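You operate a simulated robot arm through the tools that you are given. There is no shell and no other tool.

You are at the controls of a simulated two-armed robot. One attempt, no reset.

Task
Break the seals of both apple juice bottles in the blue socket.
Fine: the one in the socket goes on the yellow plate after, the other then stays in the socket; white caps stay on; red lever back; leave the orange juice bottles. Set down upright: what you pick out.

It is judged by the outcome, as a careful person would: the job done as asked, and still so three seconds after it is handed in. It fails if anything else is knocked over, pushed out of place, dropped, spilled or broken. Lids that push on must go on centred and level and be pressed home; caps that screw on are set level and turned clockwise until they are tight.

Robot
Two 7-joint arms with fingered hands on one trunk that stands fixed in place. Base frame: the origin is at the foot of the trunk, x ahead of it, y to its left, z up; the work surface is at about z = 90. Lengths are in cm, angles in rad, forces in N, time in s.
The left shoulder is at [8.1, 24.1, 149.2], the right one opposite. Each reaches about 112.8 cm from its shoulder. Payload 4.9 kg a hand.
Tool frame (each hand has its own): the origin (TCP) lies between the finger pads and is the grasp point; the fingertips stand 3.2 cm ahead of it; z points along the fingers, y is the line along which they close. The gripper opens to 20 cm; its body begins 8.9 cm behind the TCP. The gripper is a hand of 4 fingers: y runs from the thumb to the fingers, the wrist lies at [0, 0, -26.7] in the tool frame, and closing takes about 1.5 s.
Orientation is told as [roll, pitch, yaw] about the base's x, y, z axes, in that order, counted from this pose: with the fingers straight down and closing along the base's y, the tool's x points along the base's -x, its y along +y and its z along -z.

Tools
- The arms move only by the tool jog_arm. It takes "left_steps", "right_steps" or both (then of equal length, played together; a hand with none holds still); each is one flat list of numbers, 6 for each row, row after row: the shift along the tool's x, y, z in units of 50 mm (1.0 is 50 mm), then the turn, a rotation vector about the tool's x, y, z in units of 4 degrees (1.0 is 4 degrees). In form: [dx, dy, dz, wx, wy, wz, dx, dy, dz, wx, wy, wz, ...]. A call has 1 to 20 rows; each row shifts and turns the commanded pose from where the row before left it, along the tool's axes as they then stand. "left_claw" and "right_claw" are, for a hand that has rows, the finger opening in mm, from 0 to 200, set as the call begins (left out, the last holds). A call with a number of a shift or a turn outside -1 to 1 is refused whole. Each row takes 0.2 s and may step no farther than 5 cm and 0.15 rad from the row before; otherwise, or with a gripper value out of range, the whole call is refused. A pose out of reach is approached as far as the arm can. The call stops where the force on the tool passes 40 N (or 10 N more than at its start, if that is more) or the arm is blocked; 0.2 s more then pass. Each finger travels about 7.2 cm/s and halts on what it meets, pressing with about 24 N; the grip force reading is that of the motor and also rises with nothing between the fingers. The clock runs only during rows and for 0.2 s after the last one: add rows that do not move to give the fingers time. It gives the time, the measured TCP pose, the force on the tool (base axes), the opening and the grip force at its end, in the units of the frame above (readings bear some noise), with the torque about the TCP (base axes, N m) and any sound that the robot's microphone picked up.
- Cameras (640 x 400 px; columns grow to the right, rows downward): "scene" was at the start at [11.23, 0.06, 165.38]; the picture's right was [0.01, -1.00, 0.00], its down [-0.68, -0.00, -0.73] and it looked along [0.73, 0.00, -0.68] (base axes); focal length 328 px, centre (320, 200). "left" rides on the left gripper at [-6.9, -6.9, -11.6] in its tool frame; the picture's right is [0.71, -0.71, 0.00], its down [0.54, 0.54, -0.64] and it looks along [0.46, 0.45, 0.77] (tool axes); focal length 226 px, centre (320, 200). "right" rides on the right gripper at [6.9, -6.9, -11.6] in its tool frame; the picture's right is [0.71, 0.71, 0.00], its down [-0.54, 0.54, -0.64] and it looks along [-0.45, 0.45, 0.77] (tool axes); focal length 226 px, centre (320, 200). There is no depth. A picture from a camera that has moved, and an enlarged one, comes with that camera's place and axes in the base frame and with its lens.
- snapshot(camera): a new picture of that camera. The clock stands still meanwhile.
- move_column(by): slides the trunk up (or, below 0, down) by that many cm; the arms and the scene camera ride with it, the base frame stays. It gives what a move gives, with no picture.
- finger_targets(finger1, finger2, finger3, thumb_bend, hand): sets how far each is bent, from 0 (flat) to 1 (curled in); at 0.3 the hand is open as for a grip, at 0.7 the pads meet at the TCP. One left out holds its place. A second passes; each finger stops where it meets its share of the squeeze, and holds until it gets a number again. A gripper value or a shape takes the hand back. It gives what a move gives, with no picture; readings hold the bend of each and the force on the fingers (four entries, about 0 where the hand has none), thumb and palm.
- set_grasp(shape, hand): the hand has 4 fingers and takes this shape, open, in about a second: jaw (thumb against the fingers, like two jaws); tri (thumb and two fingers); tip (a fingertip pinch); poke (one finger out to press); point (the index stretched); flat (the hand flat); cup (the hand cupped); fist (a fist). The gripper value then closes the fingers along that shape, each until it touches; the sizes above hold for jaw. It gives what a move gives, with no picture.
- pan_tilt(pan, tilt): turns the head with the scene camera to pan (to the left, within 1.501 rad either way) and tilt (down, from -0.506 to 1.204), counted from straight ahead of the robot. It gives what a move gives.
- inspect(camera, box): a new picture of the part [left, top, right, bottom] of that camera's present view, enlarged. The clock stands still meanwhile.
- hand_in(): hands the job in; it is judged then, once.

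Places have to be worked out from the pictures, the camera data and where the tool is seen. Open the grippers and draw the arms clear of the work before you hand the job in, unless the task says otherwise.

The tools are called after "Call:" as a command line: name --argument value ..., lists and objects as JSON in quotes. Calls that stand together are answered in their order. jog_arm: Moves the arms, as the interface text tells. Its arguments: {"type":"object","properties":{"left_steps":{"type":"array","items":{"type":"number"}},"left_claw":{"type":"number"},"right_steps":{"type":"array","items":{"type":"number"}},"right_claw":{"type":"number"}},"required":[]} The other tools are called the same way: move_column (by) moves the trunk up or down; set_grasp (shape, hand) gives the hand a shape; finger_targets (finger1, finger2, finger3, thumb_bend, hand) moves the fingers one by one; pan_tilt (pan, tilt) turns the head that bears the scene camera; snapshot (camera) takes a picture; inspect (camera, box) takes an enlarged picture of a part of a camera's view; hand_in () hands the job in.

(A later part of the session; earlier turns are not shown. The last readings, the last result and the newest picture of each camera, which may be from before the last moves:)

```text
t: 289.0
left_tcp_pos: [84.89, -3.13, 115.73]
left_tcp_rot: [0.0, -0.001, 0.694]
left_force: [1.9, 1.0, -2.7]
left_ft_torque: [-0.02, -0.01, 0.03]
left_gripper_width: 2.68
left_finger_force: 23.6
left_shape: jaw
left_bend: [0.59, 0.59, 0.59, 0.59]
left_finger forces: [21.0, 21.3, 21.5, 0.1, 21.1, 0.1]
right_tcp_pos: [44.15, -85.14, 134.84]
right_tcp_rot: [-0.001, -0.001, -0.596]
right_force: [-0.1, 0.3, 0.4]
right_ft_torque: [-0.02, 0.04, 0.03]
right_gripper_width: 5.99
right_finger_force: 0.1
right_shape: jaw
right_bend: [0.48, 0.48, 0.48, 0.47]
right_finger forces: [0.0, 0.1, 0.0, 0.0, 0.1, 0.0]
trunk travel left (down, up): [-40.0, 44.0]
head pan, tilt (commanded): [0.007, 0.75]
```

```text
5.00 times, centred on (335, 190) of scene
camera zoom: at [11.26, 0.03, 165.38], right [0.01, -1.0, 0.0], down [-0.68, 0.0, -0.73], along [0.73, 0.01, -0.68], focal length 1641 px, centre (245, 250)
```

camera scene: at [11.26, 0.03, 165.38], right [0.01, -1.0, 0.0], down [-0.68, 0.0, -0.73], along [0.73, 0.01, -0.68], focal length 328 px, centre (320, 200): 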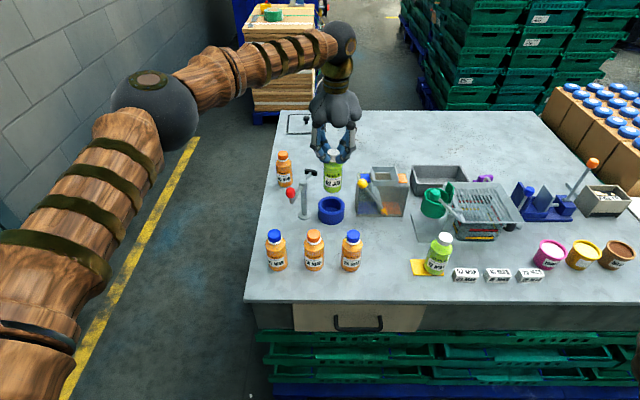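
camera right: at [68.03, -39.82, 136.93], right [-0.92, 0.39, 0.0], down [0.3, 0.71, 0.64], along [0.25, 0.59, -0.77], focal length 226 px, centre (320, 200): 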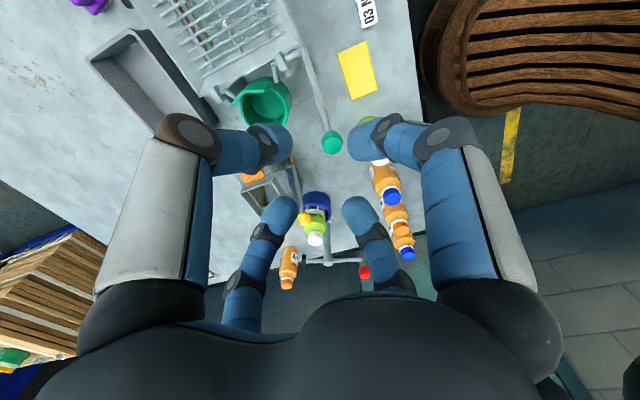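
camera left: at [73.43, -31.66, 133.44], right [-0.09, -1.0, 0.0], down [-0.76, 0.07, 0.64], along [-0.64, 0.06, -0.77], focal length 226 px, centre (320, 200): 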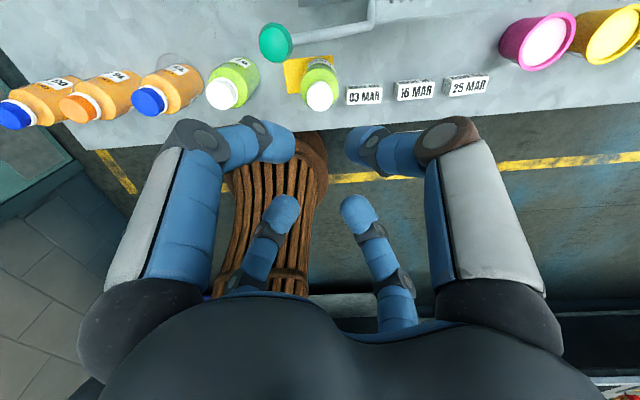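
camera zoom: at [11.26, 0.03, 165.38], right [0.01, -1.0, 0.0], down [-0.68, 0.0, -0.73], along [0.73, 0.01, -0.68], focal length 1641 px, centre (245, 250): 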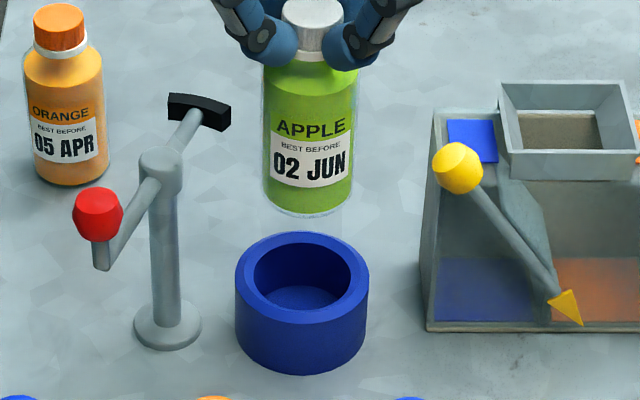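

The socket's centre is about 3 mm in +x and 1–2 mm in +y from the bottle axis. I'll shift and lower until the base is about 1 cm above the rim, then look again.

Call:
jog_arm --left_steps '[-0.034, -0.009, 0, 0, 0, 0, -0.033, -0.008, 0.1, 0, 0, 0, 0, 0, 0.25, 0, 0, 0, 0, 0, 0.3, 0, 0, 0, 0, 0, 0.25, 0, 0, 0, 0, 0, 0.15, 0, 0, 0, 0, 0, 0, 0, 0, 0]'

Call:
inspect --camera "left" --box '[270, 60, 370, 180]'

Call:
inspect --camera "scene" --box '[310, 170, 360, 230]'

```text
t: 290.6
left_tcp_pos: [85.35, -2.93, 110.77]
left_tcp_rot: [0.001, 0.001, 0.693]
left_force: [0.5, 0.7, -2.4]
left_ft_torque: [0.0, -0.02, 0.05]
left_gripper_width: 2.68
left_finger_force: 23.6
left_shape: jaw
left_bend: [0.59, 0.59, 0.59, 0.59]
left_finger forces: [21.0, 21.5, 21.5, 0.0, 21.1, 0.0]
right_tcp_pos: [44.15, -85.07, 134.96]
right_tcp_rot: [0.0, -0.001, -0.595]
right_force: [-0.4, -0.6, -0.1]
right_ft_torque: [-0.01, 0.02, 0.0]
right_gripper_width: 5.99
right_finger_force: 0.1
right_shape: jaw
right_bend: [0.48, 0.48, 0.48, 0.47]
right_finger forces: [0.0, 0.1, 0.0, 0.0, 0.1, 0.0]
trunk travel left (down, up): [-40.0, 44.0]
head pan, tilt (commanded): [0.007, 0.75]
```

```text
3.33 times, centred on (320, 120) of left
camera zoom: at [95.17, -3.95, 122.42], right [-0.09, -1.0, 0.0], down [-0.76, 0.07, 0.64], along [-0.64, 0.06, -0.77], focal length 754 px, centre (320, 467)
```

zoom: 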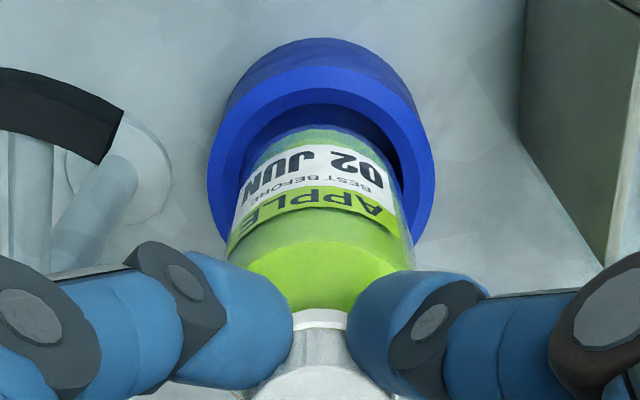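

```text
6.67 times, centred on (335, 200) of scene
camera zoom: at [11.26, 0.03, 165.38], right [0.01, -1.0, 0.0], down [-0.68, 0.0, -0.73], along [0.73, 0.01, -0.68], focal length 2188 px, centre (220, 200)
```

zoom: 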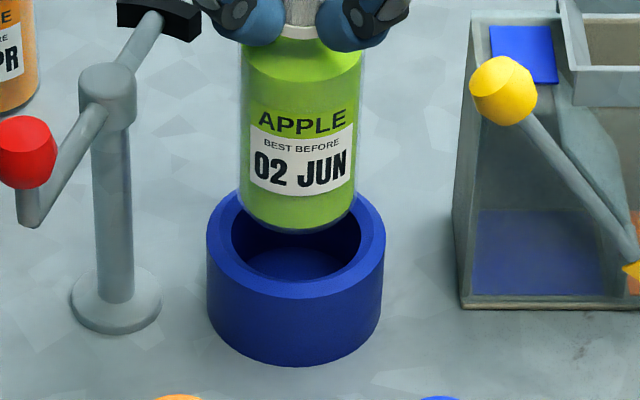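

Aligned within about 1 mm in y; x is about 1 mm over. I'll make a small correction and lower the base into the socket, watching forces.

Call:
jog_arm --left_steps '[0.015, 0.013, 0, 0, 0, 0, 0, 0, 0.1, 0, 0, 0, 0, 0, 0.1, 0, 0, 0, 0, 0, 0.1, 0, 0, 0, 0, 0, 0.1, 0, 0, 0, 0, 0, 0.1, 0, 0, 0]'

Call:
inspect --camera "scene" --box '[310, 170, 360, 230]'

Call:
inspect --camera "left" --box '[270, 60, 370, 180]'

```text
t: 292.0
left_tcp_pos: [85.15, -2.94, 108.15]
left_tcp_rot: [0.0, 0.0, 0.694]
left_force: [0.3, 0.0, -1.7]
left_ft_torque: [0.01, 0.0, -0.02]
left_gripper_width: 2.68
left_finger_force: 23.6
left_shape: jaw
left_bend: [0.59, 0.59, 0.59, 0.59]
left_finger forces: [21.1, 21.4, 21.5, 0.1, 21.0, 0.0]
right_tcp_pos: [44.1, -85.07, 134.87]
right_tcp_rot: [0.0, -0.001, -0.595]
right_force: [0.0, -0.3, -0.3]
right_ft_torque: [0.02, 0.01, 0.02]
right_gripper_width: 5.98
right_finger_force: 0.0
right_shape: jaw
right_bend: [0.48, 0.48, 0.48, 0.47]
right_finger forces: [0.0, 0.0, 0.1, 0.1, 0.0, 0.0]
trunk travel left (down, up): [-40.0, 44.0]
head pan, tilt (commanded): [0.007, 0.75]
```

```text
6.67 times, centred on (335, 200) of scene
camera zoom: at [11.29, 0.03, 165.38], right [0.01, -1.0, 0.0], down [-0.68, 0.0, -0.73], along [0.73, 0.01, -0.68], focal length 2188 px, centre (220, 200)
```

zoom: 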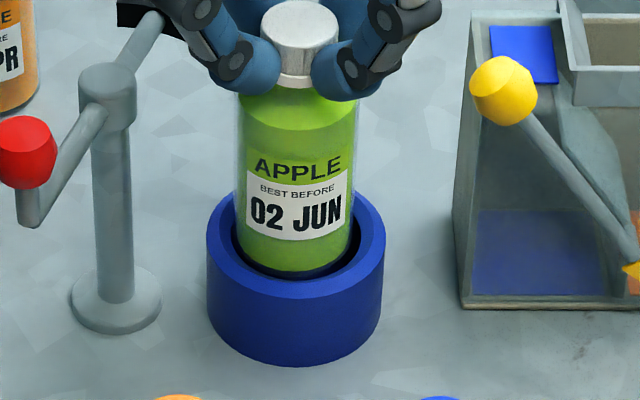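

```text
3.33 times, centred on (320, 120) of left
camera zoom: at [95.09, -3.81, 119.79], right [-0.09, -1.0, 0.0], down [-0.76, 0.07, 0.64], along [-0.64, 0.06, -0.77], focal length 754 px, centre (320, 467)
```

zoom: 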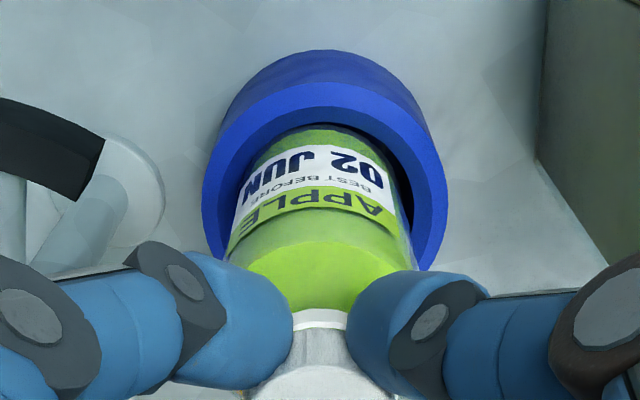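

The base is in the mouth of the socket without contact, about 1 mm toward +y. I'll make a small correction and continue lowering.

Call:
jog_arm --left_steps '[0.015, -0.018, 0, 0, 0, 0, 0, 0, 0.1, 0, 0, 0, 0, 0, 0.1, 0, 0, 0, 0, 0, 0.1, 0, 0, 0, 0, 0, 0.1, 0, 0, 0, 0, 0, 0.08, 0, 0, 0]'

Call:
jog_arm --left_steps '[0, 0, 0.03, 0, 0, 0, 0, 0, 0.03, 0, 0, 0, 0, 0, 0.02, 0, 0, 0]'

Call:
inspect --camera "scene" --box '[310, 170, 360, 230]'

```text
t: 293.4
left_tcp_pos: [85.13, -3.04, 105.82]
left_tcp_rot: [0.0, 0.0, 0.694]
left_force: [-0.2, 0.5, -2.9]
left_ft_torque: [-0.02, -0.01, 0.03]
left_gripper_width: 2.67
left_finger_force: 24.0
left_shape: jaw
left_bend: [0.59, 0.59, 0.59, 0.59]
left_finger forces: [21.0, 21.4, 21.6, 0.0, 21.1, 0.0]
right_tcp_pos: [44.2, -84.97, 134.91]
right_tcp_rot: [0.0, 0.0, -0.597]
right_force: [-0.4, 1.1, -0.8]
right_ft_torque: [-0.04, 0.01, 0.02]
right_gripper_width: 5.99
right_finger_force: 0.0
right_shape: jaw
right_bend: [0.48, 0.48, 0.48, 0.47]
right_finger forces: [0.0, 0.0, 0.1, 0.0, 0.0, 0.0]
trunk travel left (down, up): [-40.0, 44.0]
head pan, tilt (commanded): [0.007, 0.75]
```

```text
t: 294.2
left_tcp_pos: [85.21, -3.1, 105.5]
left_tcp_rot: [0.001, 0.001, 0.696]
left_force: [-0.1, -0.1, -1.7]
left_ft_torque: [-0.01, 0.0, 0.01]
left_gripper_width: 2.66
left_finger_force: 24.0
left_shape: jaw
left_bend: [0.59, 0.59, 0.59, 0.59]
left_finger forces: [21.0, 21.3, 21.5, 0.0, 21.1, 0.1]
right_tcp_pos: [44.09, -84.86, 134.74]
right_tcp_rot: [0.001, 0.0, -0.595]
right_force: [-0.7, 0.2, -0.1]
right_ft_torque: [0.01, 0.01, 0.01]
right_gripper_width: 6.0
right_finger_force: 0.1
right_shape: jaw
right_bend: [0.48, 0.48, 0.48, 0.47]
right_finger forces: [0.0, 0.1, 0.1, 0.0, 0.0, 0.1]
trunk travel left (down, up): [-40.0, 44.0]
head pan, tilt (commanded): [0.007, 0.75]
```

```text
6.67 times, centred on (335, 200) of scene
camera zoom: at [11.26, 0.05, 165.38], right [0.01, -1.0, 0.0], down [-0.68, 0.0, -0.73], along [0.73, 0.01, -0.68], focal length 2188 px, centre (220, 200)
```

zoom: 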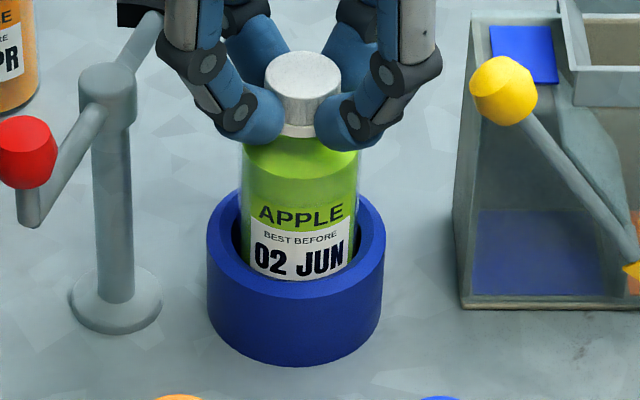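

Going in cleanly. I'll continue in small steps until it rests on the socket floor.

Call:
jog_arm --left_steps '[0, 0, 0.03, 0, 0, 0, 0, 0, 0.03, 0, 0, 0, 0, 0, 0.02, 0, 0, 0]'

Call:
jog_arm --left_steps '[0, 0, 0.02, 0, 0, 0, 0, 0, 0.02, 0, 0, 0]'

Call:
jog_arm --left_steps '[0, 0, 0.02, 0, 0, 0, 0, 0, 0, 0, 0, 0]'

```text
t: 295.0
left_tcp_pos: [85.13, -3.18, 105.07]
left_tcp_rot: [0.001, 0.001, 0.697]
left_force: [-1.3, -0.8, -2.3]
left_ft_torque: [-0.02, 0.0, 0.01]
left_gripper_width: 2.66
left_finger_force: 23.3
left_shape: jaw
left_bend: [0.59, 0.59, 0.59, 0.59]
left_finger forces: [21.0, 21.3, 21.4, 0.0, 21.1, 0.0]
right_tcp_pos: [44.06, -85.07, 134.76]
right_tcp_rot: [-0.002, -0.001, -0.595]
right_force: [0.3, 0.2, 0.6]
right_ft_torque: [-0.01, 0.01, 0.0]
right_gripper_width: 5.99
right_finger_force: 0.1
right_shape: jaw
right_bend: [0.48, 0.48, 0.48, 0.47]
right_finger forces: [0.0, 0.0, 0.0, 0.0, 0.0, 0.1]
trunk travel left (down, up): [-40.0, 44.0]
head pan, tilt (commanded): [0.007, 0.75]
```

```text
t: 295.6
left_tcp_pos: [85.13, -3.02, 105.02]
left_tcp_rot: [0.001, 0.001, 0.695]
left_force: [-0.2, -0.3, -2.1]
left_ft_torque: [0.0, 0.03, 0.01]
left_gripper_width: 2.71
left_finger_force: 24.6
left_shape: jaw
left_bend: [0.59, 0.59, 0.59, 0.59]
left_finger forces: [21.1, 21.4, 21.6, 0.0, 21.0, 0.0]
right_tcp_pos: [44.19, -85.14, 134.94]
right_tcp_rot: [-0.001, 0.002, -0.595]
right_force: [0.2, 0.9, 0.5]
right_ft_torque: [-0.01, -0.01, -0.01]
right_gripper_width: 5.95
right_finger_force: 0.1
right_shape: jaw
right_bend: [0.48, 0.48, 0.48, 0.47]
right_finger forces: [0.0, 0.0, 0.0, 0.1, 0.0, 0.0]
trunk travel left (down, up): [-40.0, 44.0]
head pan, tilt (commanded): [0.007, 0.75]
```

```text
t: 296.2
left_tcp_pos: [85.35, -3.24, 104.83]
left_tcp_rot: [-0.001, -0.001, 0.695]
left_force: [-0.5, 1.7, -0.5]
left_ft_torque: [-0.03, 0.01, 0.0]
left_gripper_width: 2.68
left_finger_force: 23.7
left_shape: jaw
left_bend: [0.59, 0.59, 0.59, 0.59]
left_finger forces: [21.2, 21.5, 21.5, 0.1, 21.2, 0.0]
right_tcp_pos: [44.06, -85.1, 134.83]
right_tcp_rot: [0.0, -0.001, -0.595]
right_force: [0.3, -0.3, -0.1]
right_ft_torque: [0.03, 0.0, 0.02]
right_gripper_width: 5.98
right_finger_force: 0.1
right_shape: jaw
right_bend: [0.48, 0.48, 0.48, 0.47]
right_finger forces: [0.1, 0.0, 0.0, 0.0, 0.0, 0.0]
trunk travel left (down, up): [-40.0, 44.0]
head pan, tilt (commanded): [0.007, 0.75]
```

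It's just touching the floor. One more 1 mm step, then I'll release and rise straight up.

Call:
jog_arm --left_steps '[0, 0, 0.015, 0, 0, 0, 0, 0, 0, 0, 0, 0]'

Call:
jog_arm --left_steps '[0, 0, 0, 0, 0, 0, 0, 0, 0, 0, 0, 0, 0, 0, 0, 0, 0, 0, 0, 0, 0, 0, 0, 0, 0, 0, 0, 0, 0, 0, 0, 0, -0.2, 0, 0, 0, 0, 0, -0.4, 0, 0, 0, 0, 0, -0.6, 0, 0, 0, 0, 0, -0.8, 0, 0, 0, 0, 0, -0.8, 0, 0, 0, 0, 0, -0.4, 0, 0, 0]' --left_claw 60

Call:
inspect --camera "scene" --box '[270, 150, 370, 230]'

Call:
inspect --camera "left" --box '[240, 20, 400, 180]'

```text
t: 296.8
left_tcp_pos: [85.32, -3.05, 104.71]
left_tcp_rot: [-0.003, 0.001, 0.695]
left_force: [0.1, 1.0, 6.2]
left_ft_torque: [0.04, -0.02, -0.02]
left_gripper_width: 2.67
left_finger_force: 24.1
left_shape: jaw
left_bend: [0.59, 0.59, 0.59, 0.59]
left_finger forces: [22.0, 22.3, 22.4, 0.0, 22.3, 0.0]
right_tcp_pos: [44.07, -84.97, 134.96]
right_tcp_rot: [-0.001, 0.001, -0.594]
right_force: [0.3, -0.1, 0.2]
right_ft_torque: [0.0, 0.02, 0.0]
right_gripper_width: 6.0
right_finger_force: 0.0
right_shape: jaw
right_bend: [0.48, 0.48, 0.48, 0.47]
right_finger forces: [0.1, 0.0, 0.1, 0.0, 0.0, 0.0]
trunk travel left (down, up): [-40.0, 44.0]
head pan, tilt (commanded): [0.007, 0.75]
```

```text
t: 299.2
left_tcp_pos: [85.32, -2.93, 120.84]
left_tcp_rot: [0.0, -0.001, 0.695]
left_force: [-0.2, 0.7, 0.5]
left_ft_torque: [-0.03, 0.01, 0.02]
left_gripper_width: 5.98
left_finger_force: 0.1
left_shape: jaw
left_bend: [0.48, 0.48, 0.48, 0.47]
left_finger forces: [0.1, 0.0, 0.0, 0.0, 0.0, 0.1]
right_tcp_pos: [44.16, -85.2, 134.84]
right_tcp_rot: [0.0, 0.0, -0.594]
right_force: [0.0, 0.4, 0.6]
right_ft_torque: [-0.02, 0.02, -0.02]
right_gripper_width: 5.98
right_finger_force: 0.0
right_shape: jaw
right_bend: [0.48, 0.48, 0.48, 0.47]
right_finger forces: [0.0, 0.1, 0.1, 0.0, 0.0, 0.1]
trunk travel left (down, up): [-40.0, 44.0]
head pan, tilt (commanded): [0.007, 0.75]
```

```text
5.00 times, centred on (320, 190) of scene
camera zoom: at [11.21, 0.05, 165.38], right [0.01, -1.0, 0.0], down [-0.68, 0.0, -0.73], along [0.73, 0.01, -0.68], focal length 1641 px, centre (320, 250)
```

zoom: 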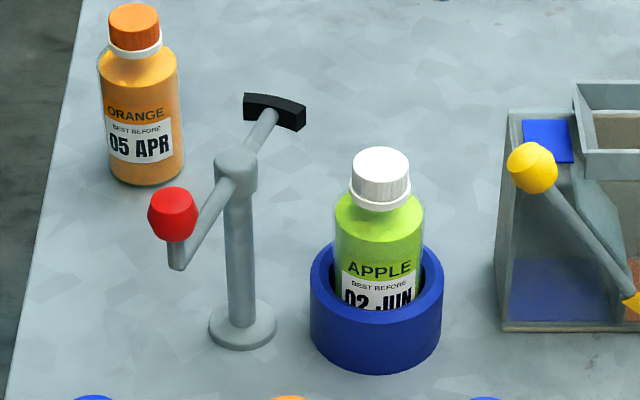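

```text
2.50 times, centred on (320, 100) of left
camera zoom: at [95.21, -3.92, 132.47], right [-0.09, -1.0, 0.0], down [-0.76, 0.07, 0.64], along [-0.64, 0.06, -0.77], focal length 565 px, centre (320, 450)
```

zoom: 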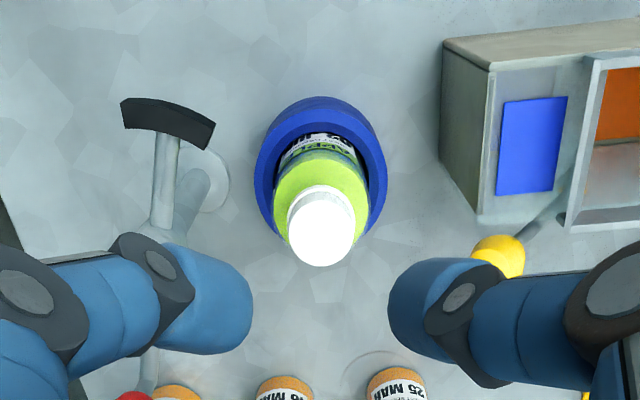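

Bottle 2 is seated in the socket, sealed and upright. Now for the lever again: I'll move the left hand above the red knob with the same yaw as before.

Call:
jog_arm --left_steps '[-0.039, 0.553, 0, 0, 0, 0, -0.039, 0.553, 0, 0, 0, 0, -0.039, 0.553, 0, 0, 0, 0, -0.039, 0.553, 0, 0, 0, 0, -0.039, 0.553, 0, 0, 0, 0, 0, 0, 0, 0, 0, 0.94, 0, 0, 0, 0, 0, 0.94, 0, 0, 0, 0, 0, 0.94, 0, 0, 0, 0, 0, 0.94, 0, 0, 0, 0, 0, 0.94]' --left_claw 70

Call:
inspect --camera "left" --box '[240, 60, 400, 200]'

```text
t: 301.4
left_tcp_pos: [76.99, 8.11, 120.72]
left_tcp_rot: [0.001, -0.001, 0.365]
left_force: [0.4, -0.3, 0.1]
left_ft_torque: [-0.01, -0.01, -0.01]
left_gripper_width: 6.95
left_finger_force: 0.1
left_shape: jaw
left_bend: [0.45, 0.45, 0.45, 0.44]
left_finger forces: [0.0, 0.0, 0.1, 0.0, 0.0, 0.1]
right_tcp_pos: [44.07, -85.1, 134.84]
right_tcp_rot: [0.0, 0.0, -0.595]
right_force: [-0.1, 0.1, -0.5]
right_ft_torque: [0.02, 0.05, -0.03]
right_gripper_width: 5.97
right_finger_force: 0.0
right_shape: jaw
right_bend: [0.48, 0.48, 0.48, 0.47]
right_finger forces: [0.1, 0.0, 0.0, 0.0, 0.1, 0.1]
trunk travel left (down, up): [-40.0, 44.0]
head pan, tilt (commanded): [0.007, 0.75]
```

```text
2.86 times, centred on (320, 130) of left
camera zoom: at [86.1, 4.15, 132.32], right [-0.41, -0.91, 0.0], down [-0.7, 0.31, 0.64], along [-0.59, 0.26, -0.77], focal length 646 px, centre (320, 400)
```

zoom: 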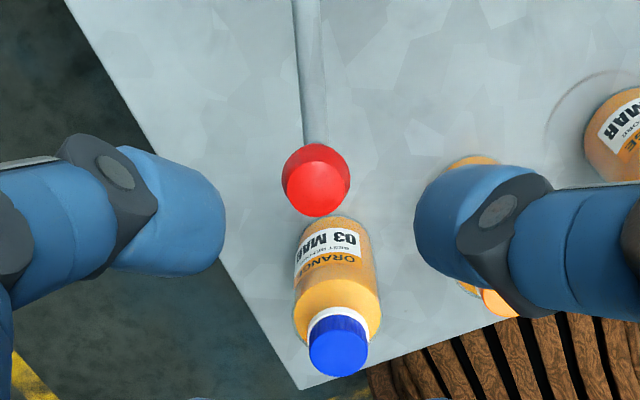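

The knob lies right on the tool axis. I'll descend around it and close on the stem as before.

Call:
jog_arm --left_steps '[-0.017, 0.017, 0.45, 0, 0, 0, 0, 0, 0.5, 0, 0, 0, 0, 0, 0.5, 0, 0, 0, 0, 0, 0.5, 0, 0, 0, 0, 0, 0.5, 0, 0, 0, 0, 0, 0.45, 0, 0, 0]'

Call:
jog_arm --left_steps '[0, 0, 0, 0, 0, 0, 0, 0, 0, 0, 0, 0, 0, 0, 0, 0, 0, 0, 0, 0, 0, 0, 0, 0, 0, 0, 0, 0, 0, 0, 0, 0, 0, 0, 0, 0, 0, 0, 0, 0, 0, 0, 0, 0, 0, 0, 0, 0]' --left_claw 5

Call:
inspect --camera "left" --box '[220, 80, 420, 240]'

Call:
inspect --camera "scene" --box '[260, 150, 360, 230]'

```text
t: 302.8
left_tcp_pos: [77.09, 8.47, 106.1]
left_tcp_rot: [0.0, -0.001, 0.367]
left_force: [1.1, -0.3, 0.2]
left_ft_torque: [0.05, -0.01, 0.03]
left_gripper_width: 6.96
left_finger_force: 0.1
left_shape: jaw
left_bend: [0.45, 0.45, 0.45, 0.44]
left_finger forces: [0.1, 0.0, 0.0, 0.1, 0.1, 0.1]
right_tcp_pos: [44.14, -85.1, 134.84]
right_tcp_rot: [0.0, 0.001, -0.596]
right_force: [0.0, 0.3, 0.4]
right_ft_torque: [-0.02, 0.03, -0.01]
right_gripper_width: 5.97
right_finger_force: 0.1
right_shape: jaw
right_bend: [0.48, 0.48, 0.48, 0.47]
right_finger forces: [0.1, 0.0, 0.0, 0.0, 0.0, 0.0]
trunk travel left (down, up): [-40.0, 44.0]
head pan, tilt (commanded): [0.007, 0.75]
```

```text
t: 304.6
left_tcp_pos: [77.04, 8.39, 106.11]
left_tcp_rot: [0.0, 0.0, 0.367]
left_force: [-1.4, 1.2, 1.1]
left_ft_torque: [0.09, 0.06, -0.03]
left_gripper_width: 0.64
left_finger_force: 24.3
left_shape: jaw
left_bend: [0.73, 0.7, 0.71, 0.66]
left_finger forces: [21.8, 0.1, 0.1, 0.0, 22.0, 0.2]
right_tcp_pos: [43.96, -85.02, 134.93]
right_tcp_rot: [0.001, 0.001, -0.595]
right_force: [-0.5, 0.2, 0.1]
right_ft_torque: [-0.02, -0.01, -0.01]
right_gripper_width: 6.0
right_finger_force: 0.1
right_shape: jaw
right_bend: [0.48, 0.48, 0.48, 0.47]
right_finger forces: [0.0, 0.1, 0.0, 0.1, 0.1, 0.0]
trunk travel left (down, up): [-40.0, 44.0]
head pan, tilt (commanded): [0.007, 0.75]
```

```text
2.50 times, centred on (320, 160) of left
camera zoom: at [86.03, 4.47, 117.85], right [-0.41, -0.91, 0.0], down [-0.7, 0.31, 0.64], along [-0.59, 0.26, -0.77], focal length 565 px, centre (320, 300)
```

zoom: 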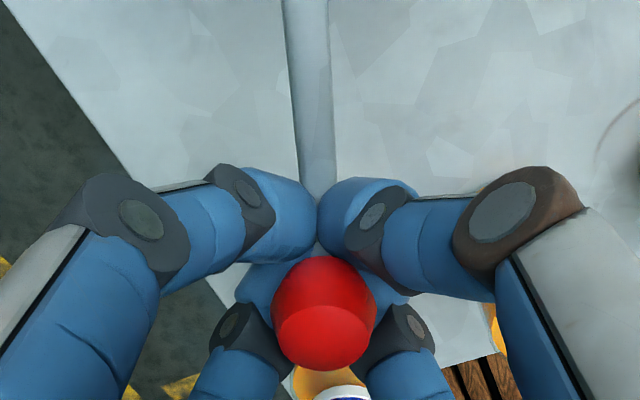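

```text
5.00 times, centred on (310, 190) of scene
camera zoom: at [11.19, 0.07, 165.38], right [0.01, -1.0, 0.0], down [-0.68, 0.0, -0.73], along [0.73, 0.01, -0.68], focal length 1641 px, centre (370, 250)
```

zoom: 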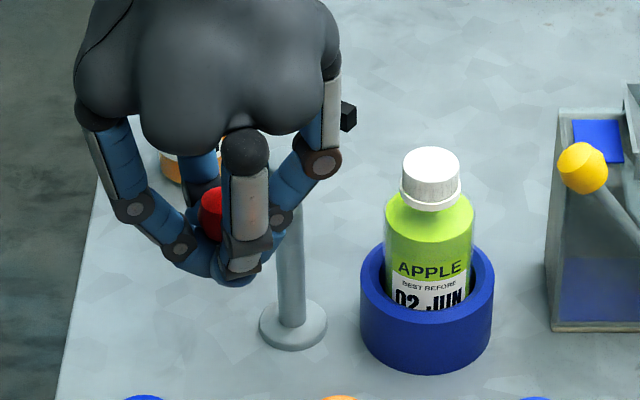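

The stem is gripped as before. I'll sweep the lever clockwise with the refined arc, 44° first.

Call:
jog_arm --left_steps '[-0.0829, 0.0868, 0, 0, 0, 1, -0.0829, 0.0868, 0, 0, 0, 1, -0.0829, 0.0868, 0, 0, 0, 1, -0.0829, 0.0868, 0, 0, 0, 1, -0.0829, 0.0868, 0, 0, 0, 1, -0.0829, 0.0868, 0, 0, 0, 1, -0.0829, 0.0868, 0, 0, 0, 1, -0.0829, 0.0868, 0, 0, 0, 1, -0.0829, 0.0868, 0, 0, 0, 1, -0.0829, 0.0868, 0, 0, 0, 1, -0.0829, 0.0868, 0, 0, 0, 1]'

Call:
inspect --camera "scene" --box '[260, 150, 360, 230]'

```text
t: 307.0
left_tcp_pos: [81.22, 13.17, 106.33]
left_tcp_rot: [-0.001, -0.003, -0.402]
left_force: [-3.6, 5.6, 8.6]
left_ft_torque: [0.18, 0.13, 0.0]
left_gripper_width: 0.64
left_finger_force: 23.6
left_shape: jaw
left_bend: [0.73, 0.7, 0.71, 0.66]
left_finger forces: [22.5, 0.0, 0.0, 0.1, 23.6, 0.1]
right_tcp_pos: [44.04, -85.04, 134.9]
right_tcp_rot: [0.002, -0.001, -0.594]
right_force: [0.1, -0.1, 0.0]
right_ft_torque: [0.0, 0.01, 0.01]
right_gripper_width: 6.0
right_finger_force: 0.2
right_shape: jaw
right_bend: [0.48, 0.48, 0.48, 0.47]
right_finger forces: [0.1, 0.0, 0.1, 0.1, 0.0, 0.1]
trunk travel left (down, up): [-40.0, 44.0]
head pan, tilt (commanded): [0.007, 0.75]
```

```text
5.00 times, centred on (310, 190) of scene
camera zoom: at [11.07, 0.13, 165.41], right [0.01, -1.0, 0.0], down [-0.68, -0.01, -0.73], along [0.73, 0.01, -0.68], focal length 1641 px, centre (370, 250)
```

zoom: 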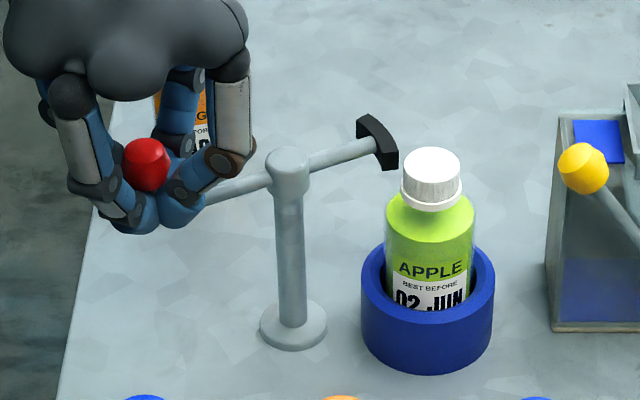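

Free and smooth. I'll continue another 24° so the pad runs alongside the cap, then step carefully.

Call:
jog_arm --left_steps '[-0.0829, 0.0868, 0, 0, 0, 1, -0.0829, 0.0868, 0, 0, 0, 1, -0.0829, 0.0868, 0, 0, 0, 1, -0.0829, 0.0868, 0, 0, 0, 1, -0.0829, 0.0868, 0, 0, 0, 1, -0.0829, 0.0868, 0, 0, 0, 1]'

Call:
inspect --camera "scene" --box '[270, 160, 360, 230]'

Call:
jog_arm --left_steps '[-0.0829, 0.0868, 0, 0, 0, 1]'

Call:
inspect --camera "scene" --box '[290, 165, 360, 225]'

```text
t: 308.4
left_tcp_pos: [84.94, 14.04, 106.24]
left_tcp_rot: [0.002, -0.001, -0.821]
left_force: [-2.9, 10.7, 6.8]
left_ft_torque: [0.37, 0.05, -0.2]
left_gripper_width: 0.63
left_finger_force: 24.3
left_shape: jaw
left_bend: [0.73, 0.7, 0.71, 0.66]
left_finger forces: [23.2, 0.0, 0.0, 0.1, 29.1, 0.0]
right_tcp_pos: [44.02, -84.87, 135.03]
right_tcp_rot: [0.0, 0.0, -0.593]
right_force: [-0.3, 0.3, 0.4]
right_ft_torque: [-0.01, -0.02, 0.0]
right_gripper_width: 6.0
right_finger_force: 0.0
right_shape: jaw
right_bend: [0.48, 0.48, 0.48, 0.47]
right_finger forces: [0.0, 0.0, 0.0, 0.0, 0.0, 0.1]
trunk travel left (down, up): [-40.0, 44.0]
head pan, tilt (commanded): [0.007, 0.75]
```

```text
5.71 times, centred on (315, 195) of scene
camera zoom: at [11.09, 0.22, 165.4], right [0.01, -1.0, 0.0], down [-0.68, -0.01, -0.73], along [0.73, 0.0, -0.68], focal length 1876 px, centre (349, 229)
```

zoom: 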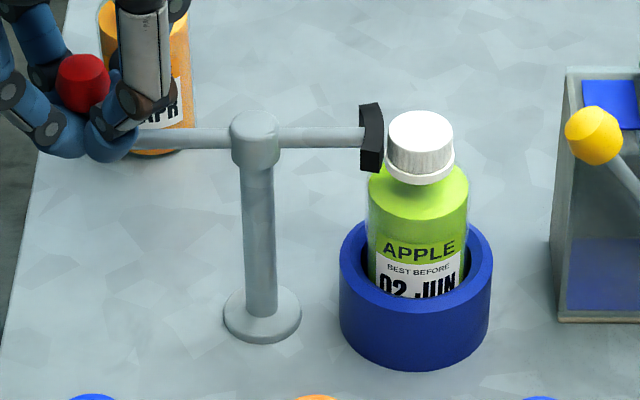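

```text
t: 308.8
left_tcp_pos: [85.46, 14.06, 106.25]
left_tcp_rot: [0.0, 0.0, -0.89]
left_force: [-1.0, 12.3, 6.9]
left_ft_torque: [0.45, -0.01, -0.15]
left_gripper_width: 0.64
left_finger_force: 23.8
left_shape: jaw
left_bend: [0.73, 0.7, 0.71, 0.66]
left_finger forces: [23.1, 0.0, 0.0, 0.0, 28.8, 0.0]
right_tcp_pos: [44.08, -85.04, 135.05]
right_tcp_rot: [-0.002, 0.0, -0.594]
right_force: [-0.5, 0.3, -0.2]
right_ft_torque: [-0.02, 0.0, -0.01]
right_gripper_width: 5.97
right_finger_force: 0.0
right_shape: jaw
right_bend: [0.48, 0.48, 0.48, 0.47]
right_finger forces: [0.1, 0.0, 0.0, 0.1, 0.1, 0.0]
trunk travel left (down, up): [-40.0, 44.0]
head pan, tilt (commanded): [0.007, 0.75]
```

```text
6.67 times, centred on (325, 195) of scene
camera zoom: at [11.15, 0.21, 165.39], right [0.01, -1.0, 0.0], down [-0.68, -0.01, -0.73], along [0.73, 0.0, -0.68], focal length 2188 px, centre (287, 233)
```

zoom: 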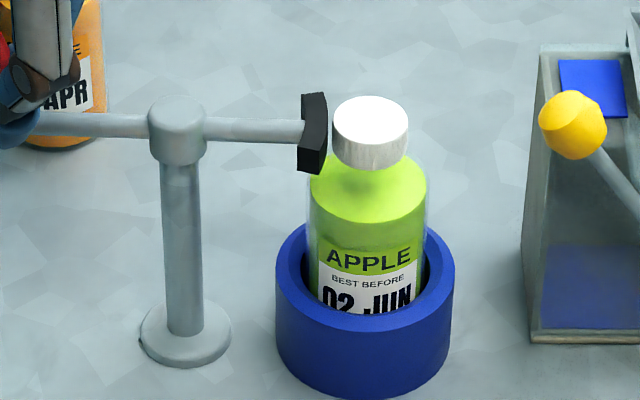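

The ring is gone from bottle 2 as well, so the second seal is broken at about 72° of lever. I'll swing the lever back along the same arc.

Call:
jog_arm --left_steps '[0.0766, -0.0924, 0, 0, 0, -1, 0.0766, -0.0924, 0, 0, 0, -1, 0.0766, -0.0924, 0, 0, 0, -1, 0.0766, -0.0924, 0, 0, 0, -1, 0.0766, -0.0924, 0, 0, 0, -1, 0.0766, -0.0924, 0, 0, 0, -1, 0.0766, -0.0924, 0, 0, 0, -1, 0.0766, -0.0924, 0, 0, 0, -1, 0.0766, -0.0924, 0, 0, 0, -1]'

Call:
inspect --camera "scene" --box '[260, 150, 360, 230]'

Call:
jog_arm --left_steps '[0.0766, -0.0924, 0, 0, 0, -1, 0.0766, -0.0924, 0, 0, 0, -1, 0.0766, -0.0924, 0, 0, 0, -1, 0.0766, -0.0924, 0, 0, 0, -1, 0.0766, -0.0924, 0, 0, 0, -1, 0.0766, -0.0924, 0, 0, 0, -1, 0.0766, -0.0924, 0, 0, 0, -1, 0.0766, -0.0924, 0, 0, 0, -1, 0.0766, -0.0924, 0, 0, 0, -1]'

Call:
inspect --camera "scene" --box '[260, 150, 360, 230]'

```text
t: 310.8
left_tcp_pos: [80.23, 12.47, 106.28]
left_tcp_rot: [-0.002, 0.0, -0.26]
left_force: [-12.2, 14.0, -1.9]
left_ft_torque: [0.51, 0.4, -0.15]
left_gripper_width: 0.61
left_finger_force: 23.6
left_shape: jaw
left_bend: [0.73, 0.7, 0.71, 0.67]
left_finger forces: [22.8, 0.1, 0.1, 0.1, 25.6, 0.1]
right_tcp_pos: [44.0, -84.84, 135.1]
right_tcp_rot: [-0.001, -0.001, -0.595]
right_force: [-0.1, -0.7, -0.7]
right_ft_torque: [0.01, 0.02, -0.01]
right_gripper_width: 5.97
right_finger_force: 0.0
right_shape: jaw
right_bend: [0.48, 0.48, 0.48, 0.47]
right_finger forces: [0.0, 0.0, 0.0, 0.0, 0.1, 0.1]
trunk travel left (down, up): [-40.0, 44.0]
head pan, tilt (commanded): [0.007, 0.75]
```

```text
5.00 times, centred on (310, 190) of scene
camera zoom: at [11.05, 0.29, 165.39], right [0.01, -1.0, 0.0], down [-0.68, -0.01, -0.73], along [0.73, 0.0, -0.68], focal length 1641 px, centre (370, 250)
```

zoom: 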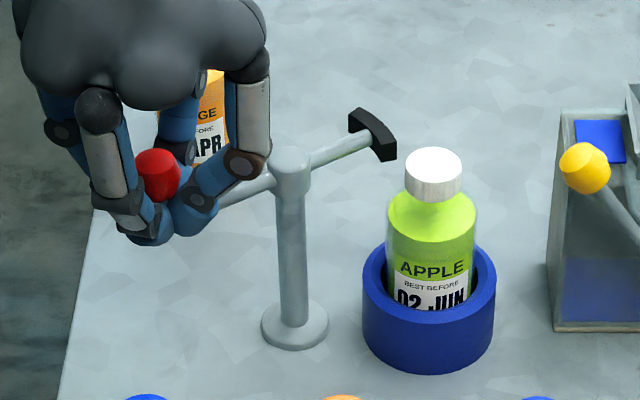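

```text
t: 312.8
left_tcp_pos: [77.05, 8.34, 106.41]
left_tcp_rot: [-0.002, -0.003, 0.369]
left_force: [2.6, 4.3, 8.7]
left_ft_torque: [0.13, -0.21, -0.08]
left_gripper_width: 0.61
left_finger_force: 24.0
left_shape: jaw
left_bend: [0.73, 0.7, 0.71, 0.67]
left_finger forces: [28.7, 0.1, 0.0, 0.1, 25.5, 0.1]
right_tcp_pos: [44.12, -84.92, 135.01]
right_tcp_rot: [-0.001, 0.001, -0.595]
right_force: [0.0, -0.3, 0.1]
right_ft_torque: [0.0, 0.03, 0.0]
right_gripper_width: 6.0
right_finger_force: 0.2
right_shape: jaw
right_bend: [0.48, 0.48, 0.48, 0.47]
right_finger forces: [0.1, 0.1, 0.1, 0.0, 0.0, 0.0]
trunk travel left (down, up): [-40.0, 44.0]
head pan, tilt (commanded): [0.007, 0.75]
```

```text
5.00 times, centred on (310, 190) of scene
camera zoom: at [11.2, 0.17, 165.39], right [0.01, -1.0, 0.0], down [-0.68, -0.01, -0.73], along [0.73, 0.01, -0.68], focal length 1641 px, centre (370, 250)
```

zoom: 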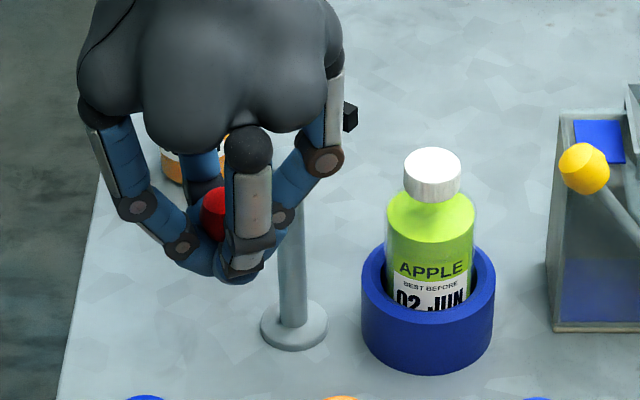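

The lever is back at its start and the cap is undisturbed. I'll open and rise, then verify the lever's position.

Call:
jog_arm --left_steps '[0, 0, 0, 0, 0, 0, 0, 0, 0, 0, 0, 0, 0, 0, 0, 0, 0, 0, 0, 0, 0, 0, 0, 0, 0, 0, 0, 0, 0, 0, 0, 0, 0, 0, 0, 0, 0, 0, -0.3, 0, 0, 0, 0, 0, -0.5, 0, 0, 0, 0, 0, -0.7, 0, 0, 0, 0, 0, -0.8, 0, 0, 0, 0, 0, -0.8, 0, 0, 0]' --left_claw 70

Call:
inspect --camera "scene" --box '[280, 160, 350, 225]'

```text
t: 315.2
left_tcp_pos: [76.71, 8.33, 121.93]
left_tcp_rot: [0.0, 0.001, 0.365]
left_force: [-0.3, 0.4, -0.9]
left_ft_torque: [0.01, -0.03, 0.0]
left_gripper_width: 6.95
left_finger_force: 0.0
left_shape: jaw
left_bend: [0.45, 0.45, 0.45, 0.44]
left_finger forces: [0.0, 0.0, 0.1, 0.0, 0.1, 0.1]
right_tcp_pos: [43.99, -85.1, 134.75]
right_tcp_rot: [0.001, 0.0, -0.596]
right_force: [0.0, -0.2, 0.2]
right_ft_torque: [-0.01, -0.03, -0.01]
right_gripper_width: 6.0
right_finger_force: 0.0
right_shape: jaw
right_bend: [0.48, 0.48, 0.48, 0.47]
right_finger forces: [0.0, 0.1, 0.1, 0.0, 0.1, 0.0]
trunk travel left (down, up): [-40.0, 44.0]
head pan, tilt (commanded): [0.007, 0.75]
```

```text
6.15 times, centred on (315, 192) of scene
camera zoom: at [11.11, -0.02, 165.38], right [0.01, -1.0, 0.0], down [-0.68, 0.0, -0.73], along [0.73, 0.01, -0.68], focal length 2020 px, centre (351, 246)
```

zoom: 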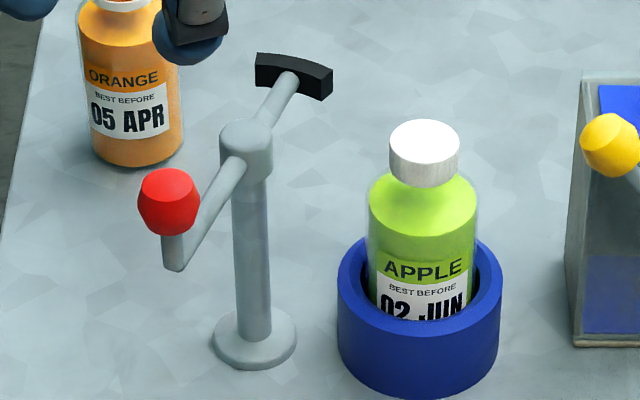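

The lever matches its starting pose exactly, and bottle 2 stands in the socket with its cap on and the seal broken. One loose end remains: the green crank knob I nudged. I'll close the left hand into a blunt pusher and bring it above, on the knob's -y side.

Call:
jog_arm --left_steps '[0.399, -0.753, 0, 0, 0, 0, 0.399, -0.753, 0, 0, 0, 0, 0.399, -0.753, 0, 0, 0, 0, 0.399, -0.753, 0, 0, 0, 0, 0.399, -0.753, 0, 0, 0, 0, 0.399, -0.753, 0, 0, 0, 0, 0.399, -0.753, 0, 0, 0, 0, 0.399, -0.753, 0, 0, 0, 0, 0.399, -0.753, 0, 0, 0, 0, 0.399, -0.753, 0, 0, 0, 0, 0, 0, 0, 0, 0, -0.94, 0, 0, 0, 0, 0, -0.94, 0, 0, 0, 0, 0, -0.94, 0, 0, 0, 0, 0, -0.94, 0, 0, 0, 0, 0, -0.94]' --left_claw 0

Call:
snapshot --camera "scene"

Call:
snapshot --camera "left"

Call:
inspect --camera "scene" --box '[400, 140, 640, 290]'

```text
t: 318.4
left_tcp_pos: [71.54, -33.59, 121.71]
left_tcp_rot: [0.001, 0.0, 0.697]
left_force: [-0.8, -0.8, -0.4]
left_ft_torque: [-0.02, 0.02, 0.01]
left_gripper_width: 0.01
left_finger_force: 23.9
left_shape: jaw
left_bend: [0.7, 0.7, 0.7, 0.7]
left_finger forces: [0.1, 0.0, 0.0, 0.0, 0.0, 0.0]
left hand out of reach, approached as far as the arm can: row 10
right_tcp_pos: [44.2, -85.08, 134.84]
right_tcp_rot: [0.002, 0.001, -0.596]
right_force: [0.8, 0.2, -0.1]
right_ft_torque: [0.01, -0.01, -0.05]
right_gripper_width: 6.02
right_finger_force: 0.0
right_shape: jaw
right_bend: [0.48, 0.48, 0.48, 0.47]
right_finger forces: [0.0, 0.0, 0.0, 0.0, 0.0, 0.0]
trunk travel left (down, up): [-40.0, 44.0]
head pan, tilt (commanded): [0.007, 0.75]
```

```text
taken
camera scene: at [11.26, 0.09, 165.38], right [0.01, -1.0, 0.0], down [-0.68, -0.01, -0.73], along [0.73, 0.01, -0.68], focal length 328 px, centre (320, 200)
```

scene: 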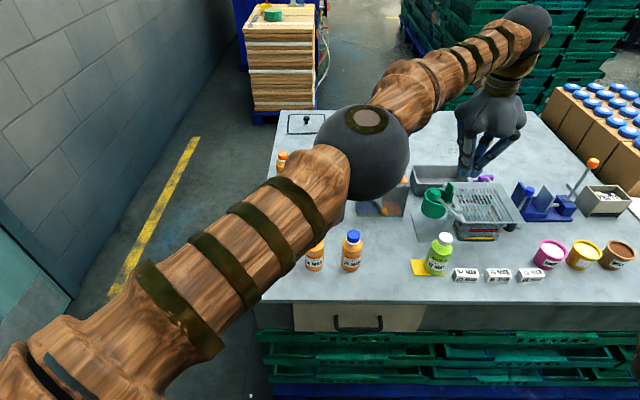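

```text
taken
camera left: at [81.24, -34.52, 133.35], right [-0.09, -1.0, 0.0], down [-0.76, 0.07, 0.64], along [-0.64, 0.06, -0.77], focal length 226 px, centre (320, 200)
```

left: 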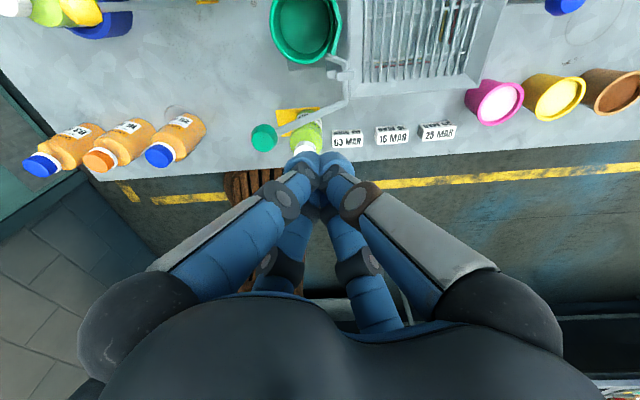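

```text
2.67 times, centred on (520, 215) of scene
camera zoom: at [11.26, 0.09, 165.38], right [0.01, -1.0, 0.0], down [-0.68, -0.01, -0.73], along [0.73, 0.01, -0.68], focal length 875 px, centre (-213, 160)
```

zoom: 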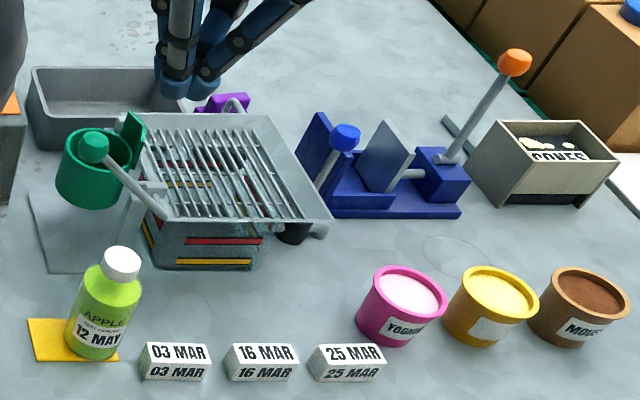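

In this same view the green knob is now at (93, 147), which matches the starting picture (92, 147). It's back in place, so no push is needed. I'll inspect bottle 1 on the plate and then retract.

Call:
inspect --camera "scene" --box '[400, 225, 470, 285]'

Call:
inspect --camera "left" --box '[240, 80, 360, 180]'

Call:
inspect --camera "scene" --box '[415, 170, 480, 230]'

```text
6.67 times, centred on (435, 255) of scene
camera zoom: at [11.26, 0.09, 165.38], right [0.01, -1.0, 0.0], down [-0.68, -0.01, -0.73], along [0.73, 0.01, -0.68], focal length 2188 px, centre (-447, -167)
```

zoom: 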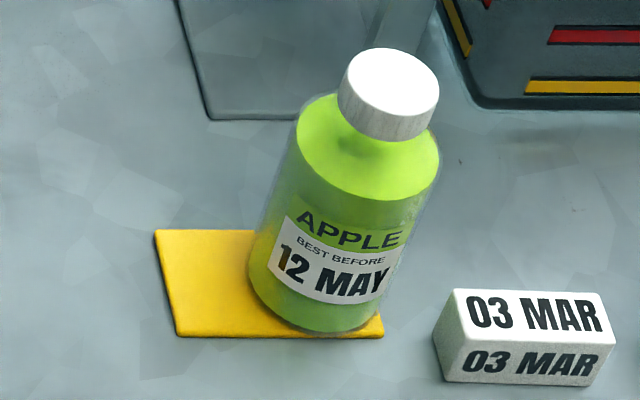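

```text
4.00 times, centred on (300, 130) of left
camera zoom: at [81.24, -34.52, 133.35], right [-0.09, -1.0, 0.0], down [-0.76, 0.07, 0.64], along [-0.64, 0.06, -0.77], focal length 904 px, centre (400, 480)
```

zoom: 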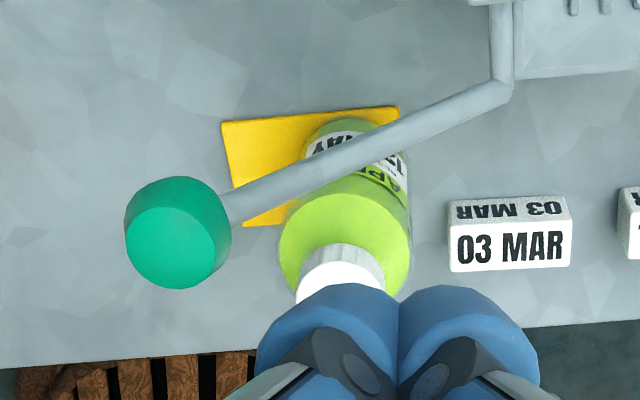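

```text
6.67 times, centred on (448, 200) of scene
camera zoom: at [11.26, 0.09, 165.38], right [0.01, -1.0, 0.0], down [-0.68, -0.01, -0.73], along [0.73, 0.01, -0.68], focal length 2188 px, centre (-530, 200)
```

zoom: 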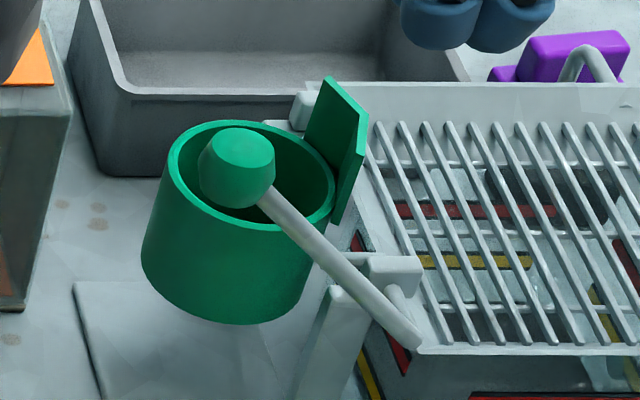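

Bottle 1 is upright on the plate with its cap centred and level, and the crank knob rests where it started. Now I'll retract the left arm back along the way it came.

Call:
jog_arm --left_steps '[0, 0, -0.4, 0, 0, 0, 0, 0, 0, 0, 0, 0.94, 0, 0, 0, 0, 0, 0.94, 0, 0, 0, 0, 0, 0.94, 0, 0, 0, 0, 0, 0.94, 0, 0, 0, 0, 0, 0.94, -0.399, 0.753, 0, 0, 0, 0, -0.399, 0.753, 0, 0, 0, 0, -0.399, 0.753, 0, 0, 0, 0, -0.399, 0.753, 0, 0, 0, 0, -0.399, 0.753, 0, 0, 0, 0, -0.399, 0.753, 0, 0, 0, 0, -0.399, 0.753, 0, 0, 0, 0, -0.399, 0.753, 0, 0, 0, 0, -0.399, 0.753, 0, 0, 0, 0]'

Call:
jog_arm --left_steps '[-0.155, 0.61, -0.05, 0, 0, 0, -0.155, 0.61, -0.05, 0, 0, 0, -0.155, 0.61, -0.05, 0, 0, 0, -0.155, 0.61, -0.05, 0, 0, 0, -0.155, 0.61, -0.05, 0, 0, 0, -0.155, 0.61, -0.05, 0, 0, 0, -0.155, 0.61, -0.05, 0, 0, 0, -0.155, 0.61, -0.05, 0, 0, 0, -0.155, 0.61, -0.05, 0, 0, 0]'

Call:
snapshot --camera "scene"

```text
t: 321.6
left_tcp_pos: [75.78, 4.94, 123.55]
left_tcp_rot: [-0.001, 0.0, 0.365]
left_force: [-0.1, 0.3, 0.3]
left_ft_torque: [-0.03, -0.02, 0.01]
left_gripper_width: 0.01
left_finger_force: 24.1
left_shape: jaw
left_bend: [0.7, 0.7, 0.7, 0.7]
left_finger forces: [0.0, 0.0, 0.0, 0.1, 0.0, 0.0]
left hand out of reach, approached as far as the arm can: row 5
right_tcp_pos: [44.02, -84.76, 135.18]
right_tcp_rot: [-0.001, -0.003, -0.594]
right_force: [0.3, -0.6, 0.5]
right_ft_torque: [-0.02, -0.03, -0.01]
right_gripper_width: 5.98
right_finger_force: 0.1
right_shape: jaw
right_bend: [0.48, 0.48, 0.48, 0.47]
right_finger forces: [0.0, 0.0, 0.0, 0.0, 0.0, 0.1]
trunk travel left (down, up): [-40.0, 44.0]
head pan, tilt (commanded): [0.007, 0.75]
```

```text
t: 323.6
left_tcp_pos: [72.58, 32.98, 125.99]
left_tcp_rot: [-0.004, 0.001, 0.363]
left_force: [-0.4, -0.5, -0.6]
left_ft_torque: [0.03, -0.05, 0.01]
left_gripper_width: 0.0
left_finger_force: 24.2
left_shape: jaw
left_bend: [0.7, 0.7, 0.7, 0.7]
left_finger forces: [0.0, 0.1, 0.0, 0.0, 0.1, 0.0]
right_tcp_pos: [43.93, -84.78, 135.01]
right_tcp_rot: [-0.003, 0.0, -0.595]
right_force: [0.4, 0.3, 0.0]
right_ft_torque: [-0.02, -0.04, 0.06]
right_gripper_width: 6.0
right_finger_force: 0.0
right_shape: jaw
right_bend: [0.48, 0.48, 0.48, 0.47]
right_finger forces: [0.1, 0.0, 0.0, 0.0, 0.1, 0.0]
trunk travel left (down, up): [-40.0, 44.0]
head pan, tilt (commanded): [0.007, 0.75]
```

```text
taken
camera scene: at [11.15, 0.21, 165.39], right [0.01, -1.0, 0.0], down [-0.68, -0.01, -0.73], along [0.73, 0.0, -0.68], focal length 328 px, centre (320, 200)
```

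scene: 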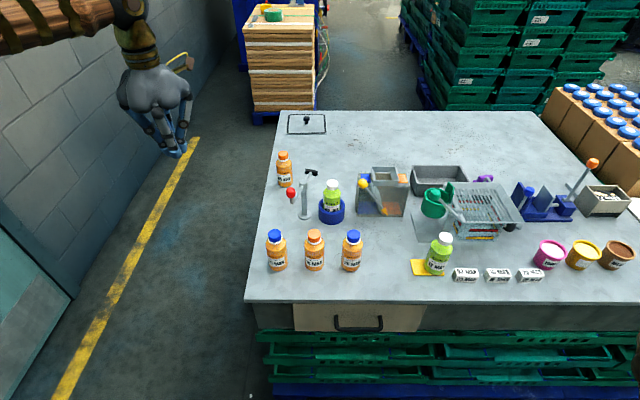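

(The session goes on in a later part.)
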